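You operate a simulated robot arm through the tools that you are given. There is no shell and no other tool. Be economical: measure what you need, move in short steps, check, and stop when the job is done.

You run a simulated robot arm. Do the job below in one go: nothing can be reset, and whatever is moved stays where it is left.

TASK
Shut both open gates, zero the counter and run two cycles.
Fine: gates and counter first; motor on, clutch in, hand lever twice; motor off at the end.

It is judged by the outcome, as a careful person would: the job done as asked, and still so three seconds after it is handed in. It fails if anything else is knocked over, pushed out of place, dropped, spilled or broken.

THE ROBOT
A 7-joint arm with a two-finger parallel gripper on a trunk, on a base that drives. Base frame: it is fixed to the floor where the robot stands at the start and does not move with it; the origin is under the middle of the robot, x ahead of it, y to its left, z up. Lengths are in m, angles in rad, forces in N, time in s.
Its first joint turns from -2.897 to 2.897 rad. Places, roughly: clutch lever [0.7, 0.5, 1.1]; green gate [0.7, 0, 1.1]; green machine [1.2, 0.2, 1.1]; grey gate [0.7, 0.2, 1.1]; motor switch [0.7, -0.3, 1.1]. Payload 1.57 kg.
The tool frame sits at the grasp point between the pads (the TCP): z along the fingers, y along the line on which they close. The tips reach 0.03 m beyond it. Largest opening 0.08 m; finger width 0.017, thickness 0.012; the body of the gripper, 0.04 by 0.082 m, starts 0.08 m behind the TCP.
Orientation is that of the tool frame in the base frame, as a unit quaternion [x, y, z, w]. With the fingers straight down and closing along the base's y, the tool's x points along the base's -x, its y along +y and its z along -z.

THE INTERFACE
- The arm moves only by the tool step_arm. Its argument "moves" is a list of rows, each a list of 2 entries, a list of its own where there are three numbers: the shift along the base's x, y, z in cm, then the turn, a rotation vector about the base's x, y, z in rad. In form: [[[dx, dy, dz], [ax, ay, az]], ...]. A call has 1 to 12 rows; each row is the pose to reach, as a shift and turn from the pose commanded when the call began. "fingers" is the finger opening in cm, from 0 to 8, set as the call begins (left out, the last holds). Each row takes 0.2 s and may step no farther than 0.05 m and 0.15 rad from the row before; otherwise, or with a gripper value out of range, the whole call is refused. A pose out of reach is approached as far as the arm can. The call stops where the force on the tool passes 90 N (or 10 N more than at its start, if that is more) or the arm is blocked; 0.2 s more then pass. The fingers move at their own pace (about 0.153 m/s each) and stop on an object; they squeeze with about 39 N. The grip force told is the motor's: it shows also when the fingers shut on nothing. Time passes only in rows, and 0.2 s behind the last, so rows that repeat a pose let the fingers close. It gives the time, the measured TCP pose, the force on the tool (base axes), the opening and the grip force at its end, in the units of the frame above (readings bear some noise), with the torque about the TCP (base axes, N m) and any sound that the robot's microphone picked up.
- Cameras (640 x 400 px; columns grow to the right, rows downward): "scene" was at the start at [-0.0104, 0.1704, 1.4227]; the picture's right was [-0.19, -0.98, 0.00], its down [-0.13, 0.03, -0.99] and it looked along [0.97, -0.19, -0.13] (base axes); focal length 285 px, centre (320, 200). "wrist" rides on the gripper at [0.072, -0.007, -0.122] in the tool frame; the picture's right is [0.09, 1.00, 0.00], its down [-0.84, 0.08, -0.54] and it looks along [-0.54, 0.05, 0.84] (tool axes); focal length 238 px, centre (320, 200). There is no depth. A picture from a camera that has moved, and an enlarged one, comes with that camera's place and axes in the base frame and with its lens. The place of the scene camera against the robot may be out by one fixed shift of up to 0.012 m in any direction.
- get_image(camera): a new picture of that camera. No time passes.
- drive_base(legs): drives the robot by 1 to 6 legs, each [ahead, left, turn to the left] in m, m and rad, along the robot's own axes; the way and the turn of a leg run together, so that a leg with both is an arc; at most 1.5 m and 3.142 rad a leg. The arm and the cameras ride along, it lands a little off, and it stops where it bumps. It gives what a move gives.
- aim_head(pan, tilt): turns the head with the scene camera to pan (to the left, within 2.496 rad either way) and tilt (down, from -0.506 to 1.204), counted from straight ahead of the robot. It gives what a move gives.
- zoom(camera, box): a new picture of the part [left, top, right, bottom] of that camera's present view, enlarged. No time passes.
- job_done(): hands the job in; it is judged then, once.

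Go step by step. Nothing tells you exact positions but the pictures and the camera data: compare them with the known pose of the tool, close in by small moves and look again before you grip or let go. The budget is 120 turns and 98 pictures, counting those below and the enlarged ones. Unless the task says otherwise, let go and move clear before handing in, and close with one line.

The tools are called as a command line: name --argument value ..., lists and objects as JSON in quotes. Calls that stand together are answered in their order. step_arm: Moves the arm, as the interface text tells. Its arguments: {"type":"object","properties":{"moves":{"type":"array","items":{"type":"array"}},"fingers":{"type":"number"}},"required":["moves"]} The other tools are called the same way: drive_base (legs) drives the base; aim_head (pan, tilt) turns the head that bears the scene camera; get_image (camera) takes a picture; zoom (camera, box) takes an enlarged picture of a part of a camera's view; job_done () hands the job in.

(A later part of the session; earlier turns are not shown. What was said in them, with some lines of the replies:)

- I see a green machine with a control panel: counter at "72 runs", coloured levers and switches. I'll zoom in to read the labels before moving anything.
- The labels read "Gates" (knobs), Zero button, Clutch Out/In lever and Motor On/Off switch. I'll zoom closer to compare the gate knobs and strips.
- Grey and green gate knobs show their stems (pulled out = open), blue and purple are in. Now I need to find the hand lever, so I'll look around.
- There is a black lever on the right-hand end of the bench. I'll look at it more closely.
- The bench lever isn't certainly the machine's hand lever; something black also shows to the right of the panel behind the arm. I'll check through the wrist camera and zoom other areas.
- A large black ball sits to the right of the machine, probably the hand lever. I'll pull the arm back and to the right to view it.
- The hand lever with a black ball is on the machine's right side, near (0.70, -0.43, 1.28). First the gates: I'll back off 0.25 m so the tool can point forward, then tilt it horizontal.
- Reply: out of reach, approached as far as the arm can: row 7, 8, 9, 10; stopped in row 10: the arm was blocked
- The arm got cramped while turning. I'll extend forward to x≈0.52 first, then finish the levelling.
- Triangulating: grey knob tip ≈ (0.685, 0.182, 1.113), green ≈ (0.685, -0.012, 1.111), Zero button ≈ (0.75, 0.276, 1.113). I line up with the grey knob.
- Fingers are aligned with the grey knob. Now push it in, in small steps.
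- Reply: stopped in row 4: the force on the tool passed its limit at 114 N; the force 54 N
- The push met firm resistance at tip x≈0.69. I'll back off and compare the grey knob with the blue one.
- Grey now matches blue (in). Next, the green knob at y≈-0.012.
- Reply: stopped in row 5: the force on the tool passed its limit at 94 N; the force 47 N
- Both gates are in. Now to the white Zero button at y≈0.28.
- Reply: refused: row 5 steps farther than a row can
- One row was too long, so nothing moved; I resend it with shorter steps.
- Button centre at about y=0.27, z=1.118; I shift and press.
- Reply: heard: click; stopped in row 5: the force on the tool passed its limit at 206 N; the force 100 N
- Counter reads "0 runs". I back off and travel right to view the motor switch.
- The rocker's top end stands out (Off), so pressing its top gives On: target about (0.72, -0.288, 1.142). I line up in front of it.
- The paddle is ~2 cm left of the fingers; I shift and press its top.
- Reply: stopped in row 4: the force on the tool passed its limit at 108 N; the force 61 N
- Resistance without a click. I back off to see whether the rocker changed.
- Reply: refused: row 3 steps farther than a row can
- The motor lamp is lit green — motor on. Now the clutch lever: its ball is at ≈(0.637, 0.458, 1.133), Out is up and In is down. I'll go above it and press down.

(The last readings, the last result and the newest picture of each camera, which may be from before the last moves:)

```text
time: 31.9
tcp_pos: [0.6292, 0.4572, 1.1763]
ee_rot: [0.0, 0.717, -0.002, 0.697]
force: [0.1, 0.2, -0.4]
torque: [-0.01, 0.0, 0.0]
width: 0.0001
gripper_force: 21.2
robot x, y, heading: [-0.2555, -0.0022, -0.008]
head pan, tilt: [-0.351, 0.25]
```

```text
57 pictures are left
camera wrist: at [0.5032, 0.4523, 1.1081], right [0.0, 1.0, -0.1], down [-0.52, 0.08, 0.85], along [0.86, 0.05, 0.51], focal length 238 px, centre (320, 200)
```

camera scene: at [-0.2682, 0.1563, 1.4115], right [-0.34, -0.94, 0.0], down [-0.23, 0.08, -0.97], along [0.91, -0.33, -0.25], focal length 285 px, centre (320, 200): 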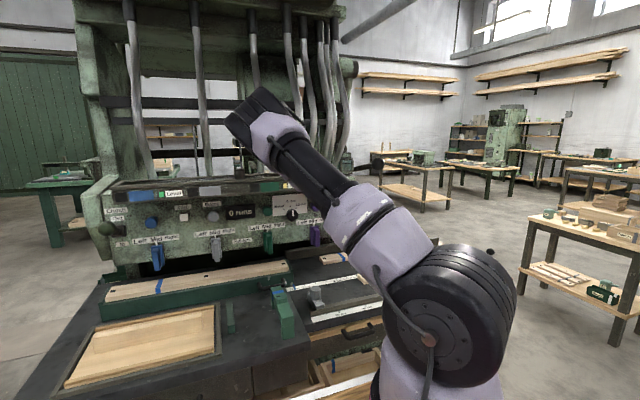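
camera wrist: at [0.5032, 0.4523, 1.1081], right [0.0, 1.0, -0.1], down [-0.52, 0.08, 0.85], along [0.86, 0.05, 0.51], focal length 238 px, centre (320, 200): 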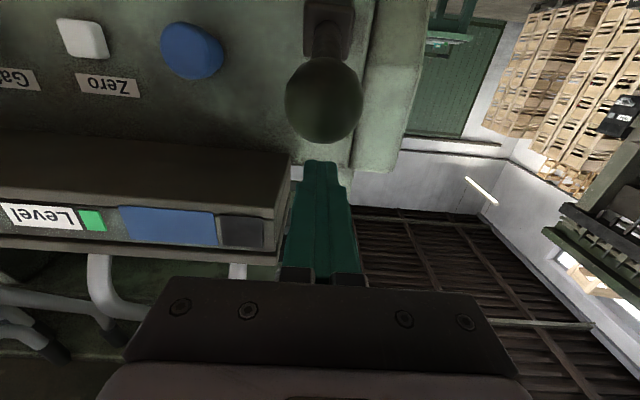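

Aligned above the ball. Press down in small steps.

step_arm --moves '[[[0, 0, -1], [0, 0, 0]], [[0, 0, -2], [0, 0, 0]], [[0, 0, -3], [0, 0, 0]], [[0, 0, -4], [0, 0, 0]], [[0, 0, -5], [0, 0, 0]], [[0, 0, -6], [0, 0, 0]], [[0, 0, -7], [0, 0, 0]], [[0, 0, -8], [0, 0, 0]]]'

get_image --camera "wrist"

```text
time: 33.7
tcp_pos: [0.6295, 0.4569, 1.0959]
ee_rot: [0.0, 0.718, -0.002, 0.696]
force: [0.4, 1.2, -0.2]
torque: [0.0, 0.0, 0.0]
width: 0.0001
gripper_force: 21.2
robot x, y, heading: [-0.2583, 0.0011, -0.005]
head pan, tilt: [-0.351, 0.25]
```

```text
56 pictures are left
camera wrist: at [0.5034, 0.4515, 1.0272], right [0.0, 1.0, -0.09], down [-0.52, 0.08, 0.85], along [0.86, 0.05, 0.51], focal length 238 px, centre (320, 200)
```

wrist: 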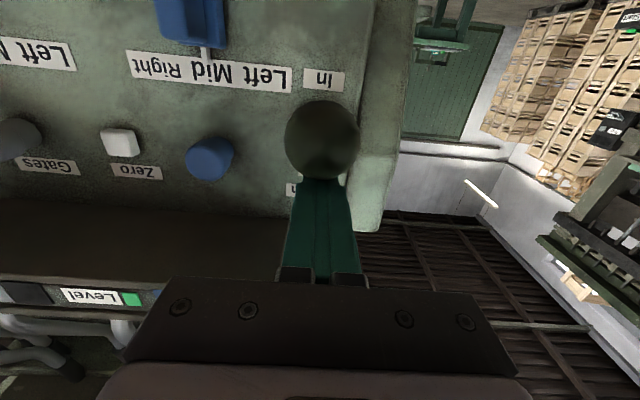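

The lever moves freely with it. Continue down until it stops.

step_arm --moves '[[[0, 0, -1], [0, 0, 0]], [[0, 0, -2], [0, 0, 0]], [[0, 0, -3], [0, 0, 0]], [[0, 0, -4], [0, 0, 0]]]'

get_image --camera "wrist"

```text
time: 34.7
tcp_pos: [0.6287, 0.4565, 1.0776]
ee_rot: [0.001, 0.706, -0.002, 0.708]
force: [-0.9, 0.7, 90.3]
torque: [-0.37, -2.66, 0.51]
width: 0.0
gripper_force: 21.1
robot x, y, heading: [-0.2562, -0.0009, -0.002]
head pan, tilt: [-0.351, 0.25]
```

```text
55 pictures are left
camera wrist: at [0.5056, 0.4519, 1.0058], right [0.01, 1.0, -0.09], down [-0.54, 0.08, 0.83], along [0.84, 0.05, 0.54], focal length 238 px, centre (320, 200)
```

wrist: 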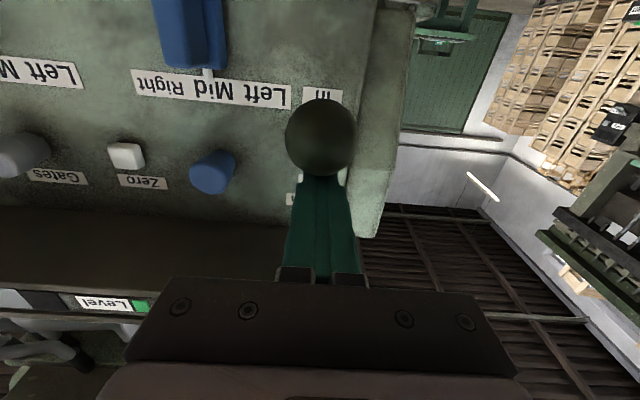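

The lever is at its lower stop. I raise clear, back off, and verify the lever stays at "In".

step_arm --moves '[[[0, 0, 4], [0, 0, 0]], [[0, 0, 8], [0, 0, 0]], [[0, 0, 12], [0, 0, 0]], [[-4, 0, 13], [0, 0, 0]], [[-7, -4, 13], [0, 0, 0]], [[-7, -9, 13], [0, 0, 0]]]'

get_image --camera "wrist"

aim_head --pan -0.25 --tilt 0.25

get_image --camera "scene"

```text
time: 36.1
tcp_pos: [0.5583, 0.367, 1.1861]
ee_rot: [0.0, 0.718, -0.002, 0.696]
force: [1.2, 0.9, -0.1]
torque: [0.0, 0.0, -0.01]
width: 0.0
gripper_force: 21.0
robot x, y, heading: [-0.2546, 0.0038, 0.001]
head pan, tilt: [-0.351, 0.25]
```

```text
54 pictures are left
camera wrist: at [0.4333, 0.362, 1.1171], right [0.0, 1.0, -0.1], down [-0.52, 0.08, 0.85], along [0.86, 0.05, 0.51], focal length 238 px, centre (320, 200)
```

wrist: 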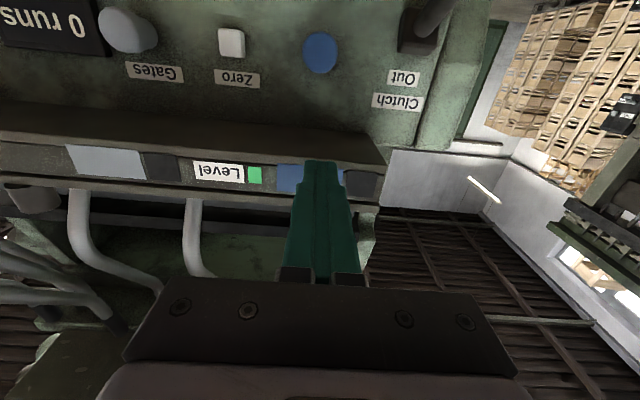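

```text
time: 36.7
tcp_pos: [0.558, 0.3679, 1.1855]
ee_rot: [0.0, 0.718, -0.002, 0.696]
force: [-0.3, 0.7, 0.6]
torque: [0.03, -0.03, 0.02]
width: 0.0
gripper_force: 21.1
robot x, y, heading: [-0.2571, 0.0016, 0.001]
head pan, tilt: [-0.25, 0.25]
```

```text
53 pictures are left
camera scene: at [-0.2654, 0.1653, 1.4115], right [-0.25, -0.97, 0.0], down [-0.24, 0.06, -0.97], along [0.94, -0.24, -0.25], focal length 285 px, centre (320, 200)
```

scene: 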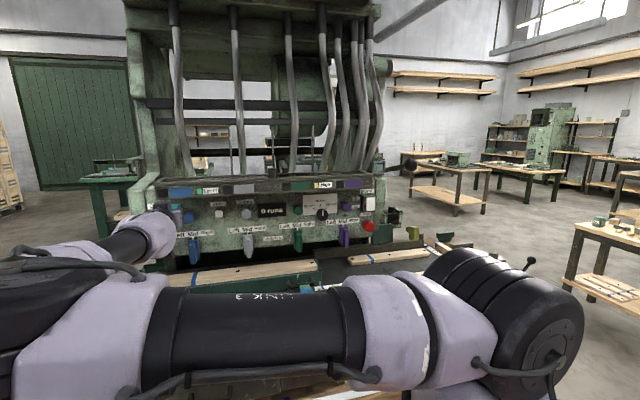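

Clutch is at In and stays. Now examine the hand lever, whose ball triangulates to ≈(0.712, -0.447, 1.26).

zoom --camera "scene" --box '[330, 130, 490, 260]'

```text
3.08 times, centred on (410, 195) of scene
camera zoom: at [-0.2654, 0.1653, 1.4115], right [-0.25, -0.97, 0.0], down [-0.24, 0.06, -0.97], along [0.94, -0.24, -0.25], focal length 878 px, centre (43, 215)
```

zoom: 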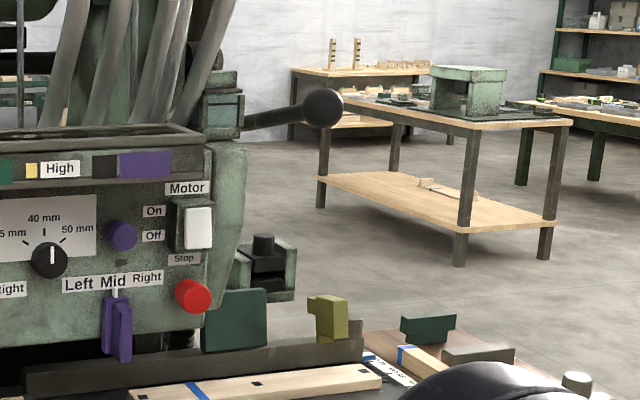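

The hand lever sticks out from the right side, ball end toward me. I drive right 0.38 m to have it in front of the arm.

drive_base --legs '[[0, -0.38, 0]]'

step_arm --moves '[[[0, -5, 2], [0, 0, 0]], [[0, -10, 4], [0, 0, 0]], [[0, -15, 6], [0, 0, 0]], [[0, -19.5, 8], [0, 0, 0]], [[0, -24, 10], [0, 0, 0]], [[0, -28.5, 12], [0, 0, 0]], [[0, -33, 14], [0, 0, 0]]]'

get_image --camera "wrist"

get_image --camera "scene"

```text
time: 39.1
tcp_pos: [0.5603, -0.0102, 1.1869]
ee_rot: [-0.001, 0.718, -0.002, 0.696]
force: [0.5, 0.0, -0.8]
torque: [0.0, 0.01, 0.01]
width: 0.0001
gripper_force: 21.5
robot x, y, heading: [-0.2559, -0.3739, -0.004]
head pan, tilt: [-0.25, 0.25]
```

```text
refused: row 1 steps farther than a row can; nothing moved
```

```text
51 pictures are left
camera wrist: at [0.4334, -0.0156, 1.1169], right [0.0, 1.0, -0.1], down [-0.52, 0.08, 0.85], along [0.86, 0.05, 0.51], focal length 238 px, centre (320, 200)
```

wrist: 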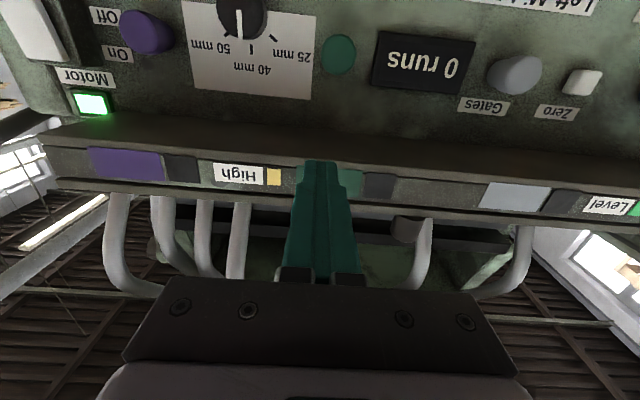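

```text
50 pictures are left
camera scene: at [-0.2657, -0.2122, 1.4115], right [-0.25, -0.97, 0.0], down [-0.24, 0.06, -0.97], along [0.94, -0.24, -0.25], focal length 285 px, centre (320, 200)
```

scene: 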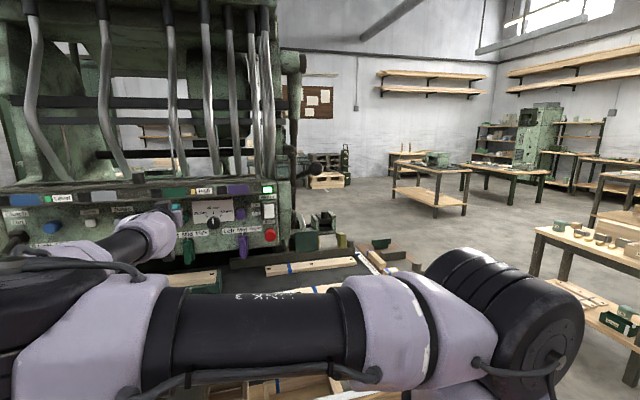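

The motor lamp is green and the base moved as planned. I move the gripper right and up to just before the hand lever.

step_arm --moves '[[[0, -4.5, 1], [0, 0, 0]], [[0, -9, 2], [0, 0, 0]], [[0, -13.5, 3], [0, 0, 0]], [[0, -18, 5], [0, 0, 0]], [[0, -22.5, 7], [0, 0, 0]], [[0, -27, 9], [0, 0, 0]], [[0, -31.5, 11], [0, 0, 0]], [[0, -36, 13], [0, 0, 0]]]'

get_image --camera "wrist"

zoom --camera "scene" --box '[220, 80, 380, 270]'

```text
time: 40.9
tcp_pos: [0.5574, -0.3703, 1.3166]
ee_rot: [0.0, 0.719, -0.003, 0.695]
force: [1.0, 0.8, 0.6]
torque: [-0.01, 0.01, -0.09]
width: 0.0
gripper_force: 21.2
robot x, y, heading: [-0.256, -0.3762, 0.001]
head pan, tilt: [-0.25, 0.25]
```

```text
49 pictures are left
camera wrist: at [0.4331, -0.3757, 1.248], right [0.0, 1.0, -0.1], down [-0.52, 0.08, 0.85], along [0.86, 0.05, 0.51], focal length 238 px, centre (320, 200)
```

wrist: 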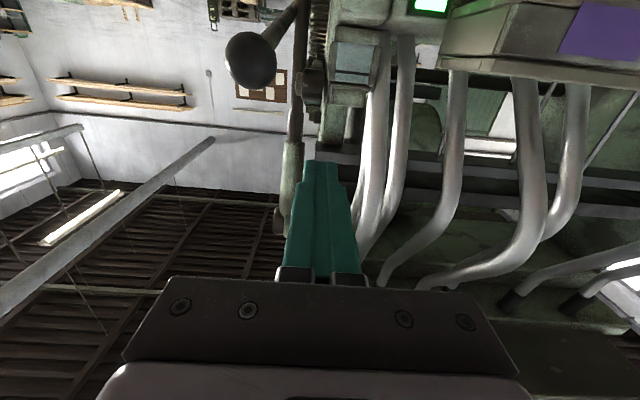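

```text
2.11 times, centred on (300, 175) of scene
camera zoom: at [-0.2658, -0.2114, 1.4114], right [-0.25, -0.97, 0.0], down [-0.24, 0.06, -0.97], along [0.94, -0.24, -0.25], focal length 601 px, centre (362, 253)
```

zoom: 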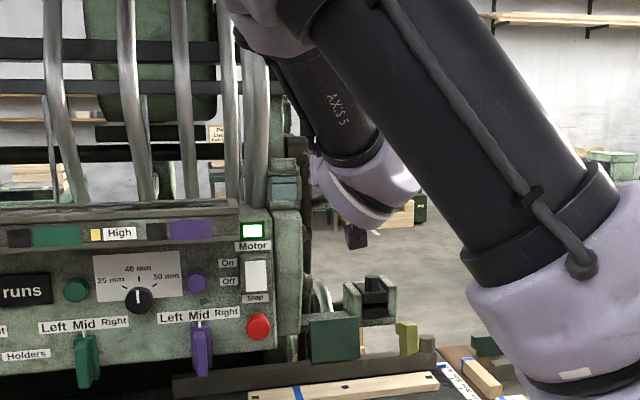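

Ball confirmed at (0.712, -0.444, 1.257). I go above it with the fingers.

step_arm --moves '[[[0, -4, 1], [0, 0, 0]], [[0, -7.5, 1], [0, 0, 0]], [[4, -7.5, 1], [0, 0, 0]], [[8, -7.5, 1], [0, 0, 0]], [[12, -7.5, 1], [0, 0, 0]], [[14.5, -7.5, 1], [0, 0, 0]], [[14.5, -7.5, 0], [0, 0, 0]]]'

get_image --camera "wrist"

```text
time: 42.5
tcp_pos: [0.703, -0.4466, 1.3155]
ee_rot: [0.001, 0.718, -0.003, 0.696]
force: [0.3, -0.8, -0.1]
torque: [-0.04, 0.03, 0.04]
width: 0.0
gripper_force: 21.4
robot x, y, heading: [-0.2568, -0.3772, -0.001]
head pan, tilt: [-0.25, 0.25]
```

```text
47 pictures are left
camera wrist: at [0.578, -0.4508, 1.2466], right [0.0, 1.0, -0.1], down [-0.52, 0.08, 0.85], along [0.86, 0.05, 0.51], focal length 238 px, centre (320, 200)
```

wrist: 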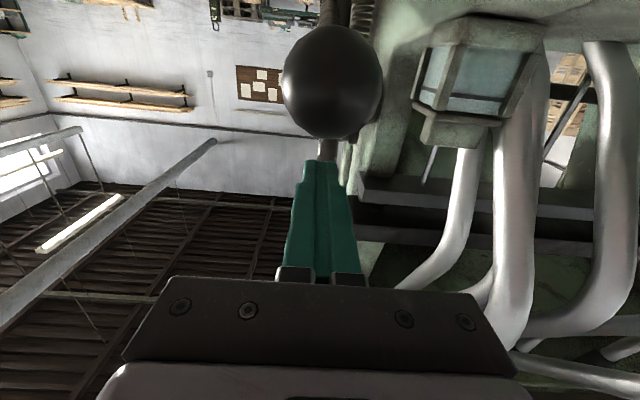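

Aligned above the ball; press down gradually.

step_arm --moves '[[[0, 0.5, -1], [0, 0, 0]], [[0, 0.5, -2], [0, 0, 0]], [[0, 0.5, -3], [0, 0, 0]], [[0, 0.5, -4], [0, 0, 0]], [[0, 0.5, -5], [0, 0, 0]], [[0, 0.5, -6], [0, 0, 0]], [[0, 0.5, -7], [0, 0, 0]], [[0, 0.5, -8], [0, 0, 0]]]'

get_image --camera "wrist"

```text
time: 44.3
tcp_pos: [0.7029, -0.4399, 1.2368]
ee_rot: [0.001, 0.718, -0.003, 0.696]
force: [-0.3, 2.1, 2.5]
torque: [0.01, 0.0, -0.01]
width: 0.0
gripper_force: 21.1
robot x, y, heading: [-0.2549, -0.3744, -0.001]
head pan, tilt: [-0.25, 0.25]
```

```text
46 pictures are left
camera wrist: at [0.5784, -0.4453, 1.1669], right [0.0, 1.0, -0.1], down [-0.52, 0.08, 0.85], along [0.86, 0.05, 0.51], focal length 238 px, centre (320, 200)
```

wrist: 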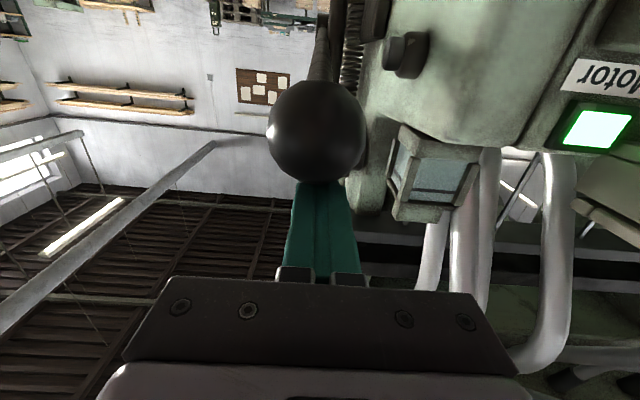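

The lever follows with little force. Continue downward.

step_arm --moves '[[[0, 0, -1.5], [0, 0, 0]], [[0, 0, -3], [0, 0, 0]], [[0, 0, -4.5], [0, 0, 0]], [[0, 0, -6], [0, 0, 0]], [[0, 0, -7.5], [0, 0, 0]], [[0, 0, -9], [0, 0, 0]]]'

get_image --camera "wrist"

```text
time: 45.7
tcp_pos: [0.7029, -0.4411, 1.1459]
ee_rot: [0.001, 0.717, -0.003, 0.697]
force: [0.0, -0.5, 3.2]
torque: [-0.01, 0.07, 0.0]
width: 0.0
gripper_force: 21.6
robot x, y, heading: [-0.2568, -0.3708, 0.001]
head pan, tilt: [-0.25, 0.25]
```

```text
45 pictures are left
camera wrist: at [0.5779, -0.4457, 1.0773], right [0.0, 1.0, -0.09], down [-0.52, 0.08, 0.85], along [0.86, 0.05, 0.51], focal length 238 px, centre (320, 200)
```

wrist: 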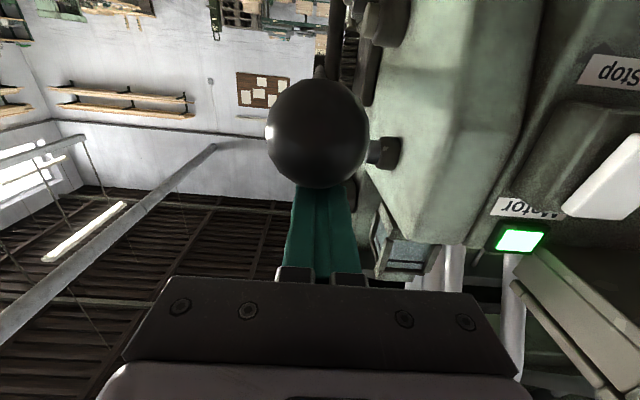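

step_arm --moves '[[[0, 0, -1.5], [0, 0, 0]], [[0, 0, -3], [0, 0, 0]], [[0, 0, -4.5], [0, 0, 0]], [[0, 0, -6], [0, 0, 0]], [[0, 0, -7.5], [0, 0, 0]], [[0, 0, -9], [0, 0, 0]]]'

get_image --camera "wrist"

zoom --camera "scene" --box '[120, 150, 380, 300]'

```text
time: 46.6
tcp_pos: [0.7068, -0.4418, 1.1154]
ee_rot: [0.001, 0.705, -0.003, 0.709]
force: [5.8, 0.1, 23.8]
torque: [-0.06, 0.36, 0.05]
width: 0.0002
gripper_force: 21.8
robot x, y, heading: [-0.2533, -0.375, 0.001]
head pan, tilt: [-0.25, 0.25]
stopped in row 4: the force on the tool passed its limit at 104 N (the readings are from after the stop); the commanded pose is now the measured one
```

```text
44 pictures are left
camera wrist: at [0.5843, -0.4465, 1.0415], right [0.0, 1.0, -0.1], down [-0.55, 0.08, 0.83], along [0.84, 0.05, 0.54], focal length 238 px, centre (320, 200)
```

wrist: 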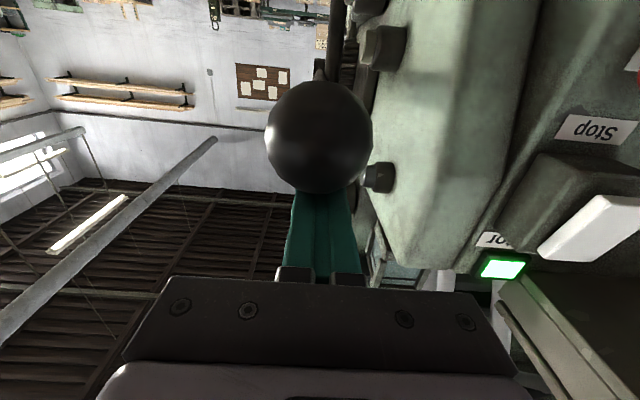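

```text
2.46 times, centred on (250, 225) of scene
camera zoom: at [-0.2665, -0.212, 1.4115], right [-0.25, -0.97, 0.0], down [-0.24, 0.06, -0.97], along [0.94, -0.24, -0.25], focal length 703 px, centre (492, 138)
```

zoom: 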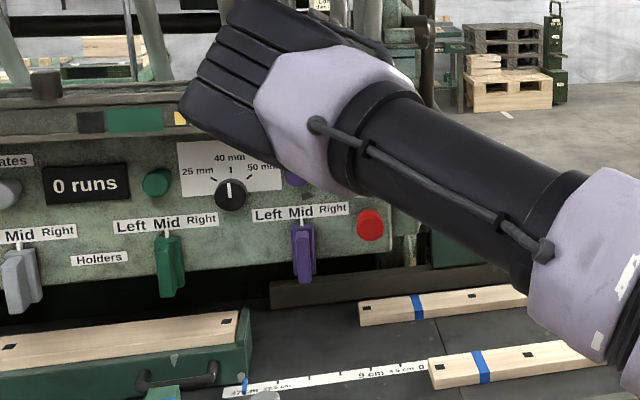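

The lever hit its lower stop; counter still 0. I now raise the gripper and see whether the lever returns by itself.

step_arm --moves '[[[0, 0, 3], [0, 0, 0]], [[0, 0, 6], [0, 0, 0]], [[0, 0, 9], [0, 0, 0]], [[0, 0, 12], [0, 0, 0]]]'

get_image --camera "wrist"

zoom --camera "scene" --box '[120, 150, 380, 300]'

```text
time: 47.6
tcp_pos: [0.7055, -0.4406, 1.2299]
ee_rot: [0.0, 0.708, -0.002, 0.706]
force: [-4.3, -0.3, 2.9]
torque: [0.02, 0.03, -0.01]
width: 0.0
gripper_force: 21.8
robot x, y, heading: [-0.2572, -0.379, 0.003]
head pan, tilt: [-0.25, 0.25]
```

```text
42 pictures are left
camera wrist: at [0.5819, -0.4455, 1.1585], right [0.0, 1.0, -0.1], down [-0.54, 0.08, 0.84], along [0.84, 0.05, 0.54], focal length 238 px, centre (320, 200)
```

wrist: 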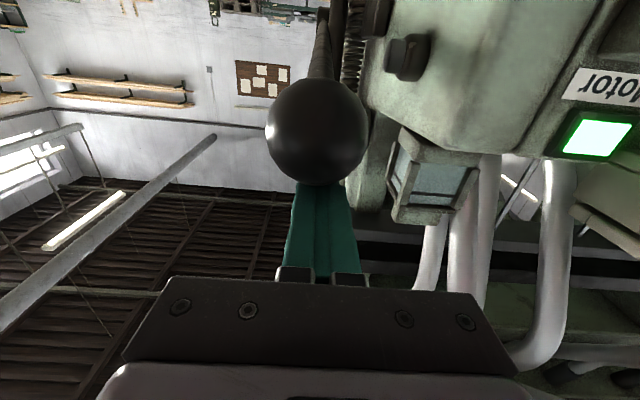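

```text
2.46 times, centred on (250, 225) of scene
camera zoom: at [-0.2661, -0.212, 1.4115], right [-0.25, -0.97, 0.0], down [-0.24, 0.06, -0.97], along [0.94, -0.24, -0.25], focal length 703 px, centre (492, 138)
```

zoom: 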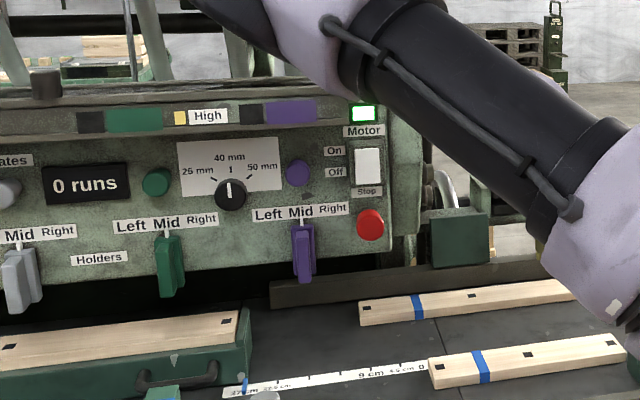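

The lever springs back with the gripper. I let it return fully to the top.

step_arm --moves '[[[0, 0, 3], [0, 0, 0]], [[0, 0, 6], [0, 0, 0]], [[0, 0, 8.5], [0, 0, 0]], [[0, 0, 8.5], [0, 0, 0]], [[0, 0, 8.5], [0, 0, 0]], [[0, 0, 8.5], [0, 0, 0]]]'

zoom --camera "scene" --box '[120, 150, 380, 300]'

get_image --camera "wrist"

```text
time: 49.0
tcp_pos: [0.7052, -0.4411, 1.3154]
ee_rot: [0.001, 0.708, -0.003, 0.706]
force: [0.3, -0.1, -1.9]
torque: [0.01, -0.01, 0.0]
width: 0.0
gripper_force: 20.6
robot x, y, heading: [-0.2544, -0.3767, 0.002]
head pan, tilt: [-0.25, 0.25]
```

```text
2.46 times, centred on (250, 225) of scene
camera zoom: at [-0.2658, -0.2121, 1.4115], right [-0.25, -0.97, 0.0], down [-0.24, 0.06, -0.97], along [0.94, -0.24, -0.25], focal length 703 px, centre (492, 138)
```

zoom: 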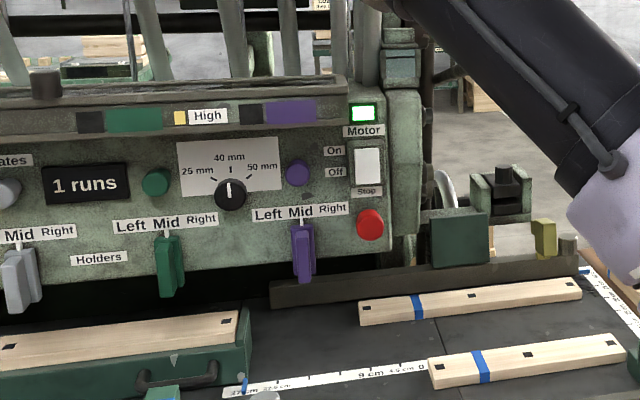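

```text
39 pictures are left
camera wrist: at [0.5826, -0.4462, 1.2428], right [0.0, 1.0, -0.1], down [-0.54, 0.08, 0.84], along [0.84, 0.05, 0.54], focal length 238 px, centre (320, 200)
```

wrist: 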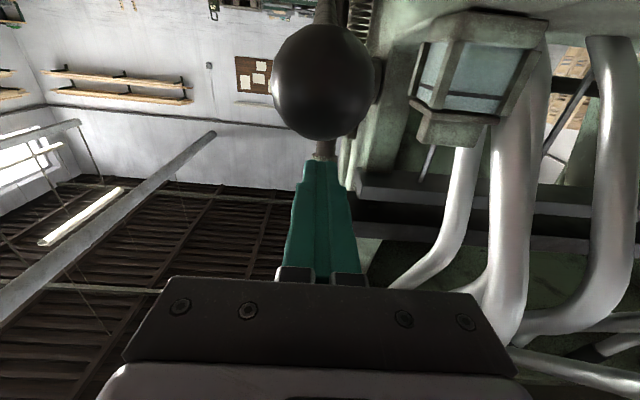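

Counter shows "1 runs". Repeat the stroke once more, smoothly to the same depth.

step_arm --moves '[[[0, 0, -2], [0, 0, 0]], [[0, 0, -4], [0, 0, 0]], [[0, 0, -6], [0, 0, 0]], [[0, 0, -8], [0, 0, 0]], [[0, 0, -10], [0, 0, 0]], [[0, 0, -12], [0, 0, 0]], [[0, 0, -14], [0, 0, 0]], [[0, 0, -16], [0, 0, 0]], [[0, 0, -17.5], [0, 0, 0]], [[0, 0, -19], [0, 0, 0]], [[0, 0, -20.5], [0, 0, 0]], [[0, 0, -22], [0, 0, 0]]]'

step_arm --moves '[[[0, 0, 3], [0, 0, 0]], [[0, 0, 6], [0, 0, 0]], [[0, 0, 9], [0, 0, 0]], [[0, 0, 12], [0, 0, 0]], [[0, 0, 15], [0, 0, 0]], [[0, 0, 18], [0, 0, 0]], [[0, 0, 21], [0, 0, 0]], [[0, 0, 21], [0, 0, 0]], [[0, 0, 21], [0, 0, 0]]]'

zoom --camera "scene" --box '[120, 150, 380, 300]'

```text
time: 51.7
tcp_pos: [0.7086, -0.4431, 1.116]
ee_rot: [0.002, 0.696, -0.003, 0.718]
force: [4.8, 0.4, 23.8]
torque: [-0.06, 0.45, 0.01]
width: 0.0
gripper_force: 21.3
robot x, y, heading: [-0.2547, -0.3784, -0.0]
head pan, tilt: [-0.25, 0.25]
stopped in row 12: the force on the tool passed its limit at 99 N (the readings are from after the stop); the commanded pose is now the measured one
```

```text
time: 53.7
tcp_pos: [0.7097, -0.442, 1.3201]
ee_rot: [0.001, 0.698, -0.003, 0.716]
force: [-0.3, 0.5, 0.4]
torque: [0.0, -0.01, 0.0]
width: 0.0
gripper_force: 21.0
robot x, y, heading: [-0.2555, -0.3765, 0.001]
head pan, tilt: [-0.25, 0.25]
```

```text
2.46 times, centred on (250, 225) of scene
camera zoom: at [-0.2659, -0.2121, 1.4115], right [-0.25, -0.97, 0.0], down [-0.24, 0.06, -0.97], along [0.94, -0.24, -0.25], focal length 703 px, centre (492, 138)
```

zoom: 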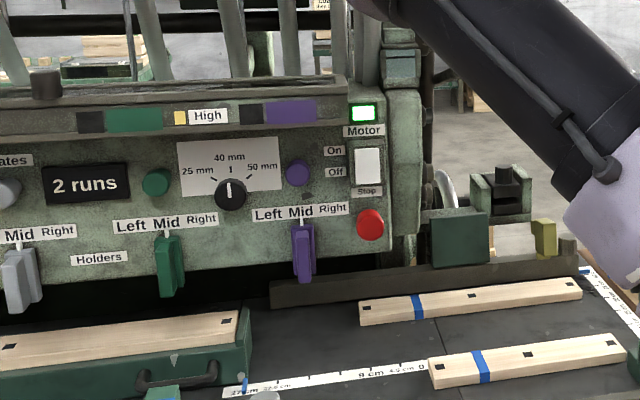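

Counter shows "2 runs". Now motor off: retract, then come in front of the rocker's lower half (y≈-0.27, z≈1.108), above the red Stop button.

step_arm --moves '[[[-4.5, 0, 0], [0, 0, 0]], [[-9, 0, 0], [0, 0, 0]], [[-13.5, 0, 0], [0, 0, 0]], [[-13.5, 3, -3.5], [0, 0, 0]], [[-13.5, 6, -7], [0, 0, 0]], [[-13.5, 9, -10.5], [0, 0, 0]], [[-13.5, 12, -14], [0, 0, 0]], [[-13.5, 15, -17.5], [0, 0, 0]], [[-13.5, 17.2, -21], [0, 0, 0]], [[-9.5, 17.2, -21], [0, 0, 0]], [[-7, 17.2, -21], [0, 0, 0]]]'

get_image --camera "wrist"

```text
time: 56.1
tcp_pos: [0.6395, -0.2702, 1.1084]
ee_rot: [0.0, 0.698, -0.002, 0.716]
force: [-0.5, -0.7, 0.0]
torque: [0.01, 0.04, 0.0]
width: 0.0001
gripper_force: 21.5
robot x, y, heading: [-0.2525, -0.3816, 0.002]
head pan, tilt: [-0.25, 0.25]
```

```text
37 pictures are left
camera wrist: at [0.5179, -0.2749, 1.0339], right [0.01, 1.0, -0.09], down [-0.56, 0.08, 0.82], along [0.83, 0.05, 0.56], focal length 238 px, centre (320, 200)
```

wrist: 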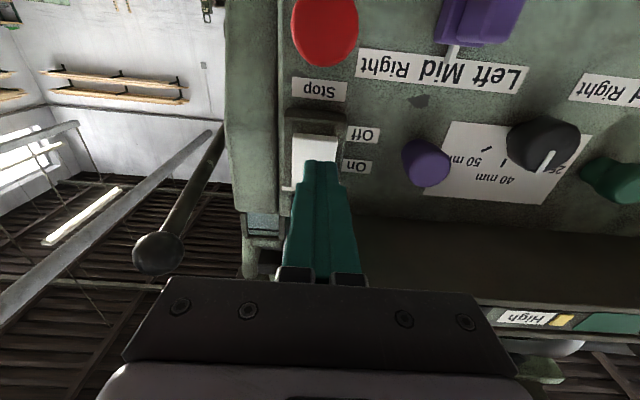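

step_arm --moves '[[[1, 0, -0.2], [0, 0, 0]], [[2, 0, -0.2], [0, 0, 0]], [[3, 0, -0.2], [0, 0, 0]], [[4, 0, -0.2], [0, 0, 0]], [[5, 0, -0.2], [0, 0, 0]]]'

step_arm --moves '[[[-4, 0, 0], [0, 0, 0]], [[-8, 0, 0], [0, 0, 0]], [[-12, 0, 0], [0, 0, 0]], [[-12, 4, 0], [0, 0, 0]], [[-12, 8, 0], [0, 0, 0]], [[-12, 12, 0], [0, 0, 0]]]'

get_image --camera "wrist"

```text
time: 57.0
tcp_pos: [0.6617, -0.2699, 1.1079]
ee_rot: [0.002, 0.699, -0.004, 0.715]
force: [-48.8, 0.6, 14.8]
torque: [-0.13, -0.89, 0.0]
width: 0.0001
gripper_force: 21.3
robot x, y, heading: [-0.259, -0.3778, 0.003]
head pan, tilt: [-0.25, 0.25]
stopped in row 4: the force on the tool passed its limit at 112 N (the readings are from after the stop); the commanded pose is now the measured one
```

```text
time: 58.4
tcp_pos: [0.5458, -0.1516, 1.1039]
ee_rot: [0.002, 0.701, -0.004, 0.713]
force: [-0.3, -0.6, -0.1]
torque: [0.0, -0.03, 0.03]
width: 0.0004
gripper_force: 21.3
robot x, y, heading: [-0.2542, -0.3809, -0.007]
head pan, tilt: [-0.25, 0.25]
```

```text
36 pictures are left
camera wrist: at [0.4238, -0.1559, 1.0293], right [0.01, 1.0, -0.1], down [-0.56, 0.09, 0.83], along [0.83, 0.05, 0.55], focal length 238 px, centre (320, 200)
```

wrist: 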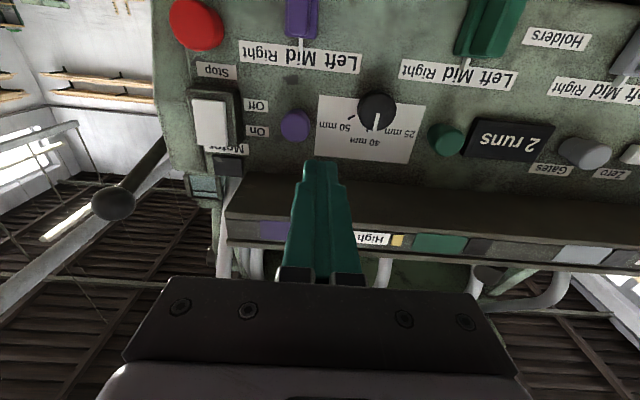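

The lamp is out (motor off) and the counter holds "2 runs". I retract a little more and take a final look at the whole panel.

step_arm --moves '[[[-3, 0, 1], [0, 0, 0]], [[-6, 0, 2], [0, 0, 0]], [[-6, 0, 2], [0, 0, 0]]]'

aim_head --pan 0.25 --tilt 0.25

zoom --camera "scene" --box '[120, 140, 460, 320]'

get_image --camera "wrist"

```text
time: 59.2
tcp_pos: [0.4847, -0.1517, 1.1242]
ee_rot: [0.001, 0.7, -0.003, 0.714]
force: [-0.4, -0.1, -0.5]
torque: [0.01, 0.02, -0.02]
width: 0.0
gripper_force: 21.5
robot x, y, heading: [-0.2562, -0.3777, -0.001]
head pan, tilt: [-0.25, 0.25]
```

```text
time: 60.1
tcp_pos: [0.4852, -0.151, 1.1235]
ee_rot: [0.001, 0.701, -0.004, 0.713]
force: [0.6, 0.0, 0.4]
torque: [-0.01, -0.02, 0.0]
width: 0.0
gripper_force: 21.5
robot x, y, heading: [-0.2565, -0.3739, 0.0]
head pan, tilt: [0.25, 0.25]
```

```text
1.88 times, centred on (290, 230) of scene
camera zoom: at [-0.2669, -0.1659, 1.4115], right [0.25, -0.97, 0.0], down [-0.24, -0.06, -0.97], along [0.94, 0.24, -0.25], focal length 537 px, centre (376, 144)
```

zoom: 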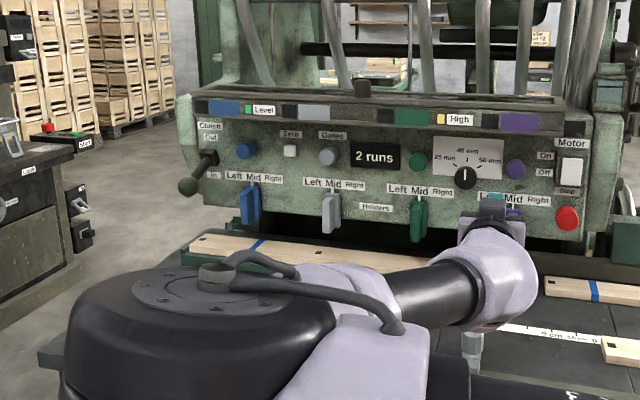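

```text
34 pictures are left
camera wrist: at [0.3635, -0.1555, 1.0496], right [0.01, 1.0, -0.1], down [-0.56, 0.08, 0.83], along [0.83, 0.05, 0.55], focal length 238 px, centre (320, 200)
```

wrist: 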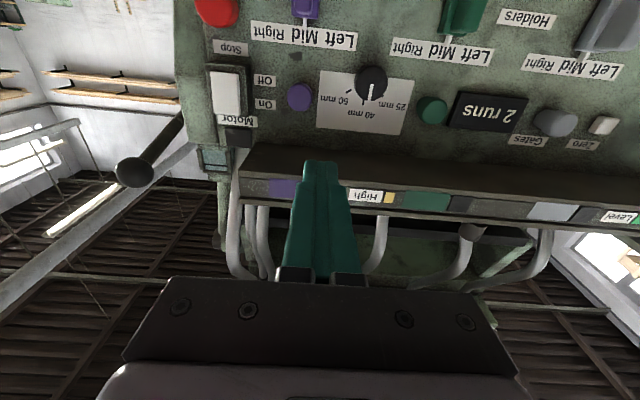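

All four gate knobs are in, the counter reads 2 runs, the clutch is at In, the hand lever is back up and the motor lamp is out. The arm is clear, so I hand in.

job_done

```text
The job is handed in.
```

The job is done: I shut the grey and green gates, zeroed the counter and ran two cycles (it now reads 2 runs). The motor is off, and the clutch is still in.
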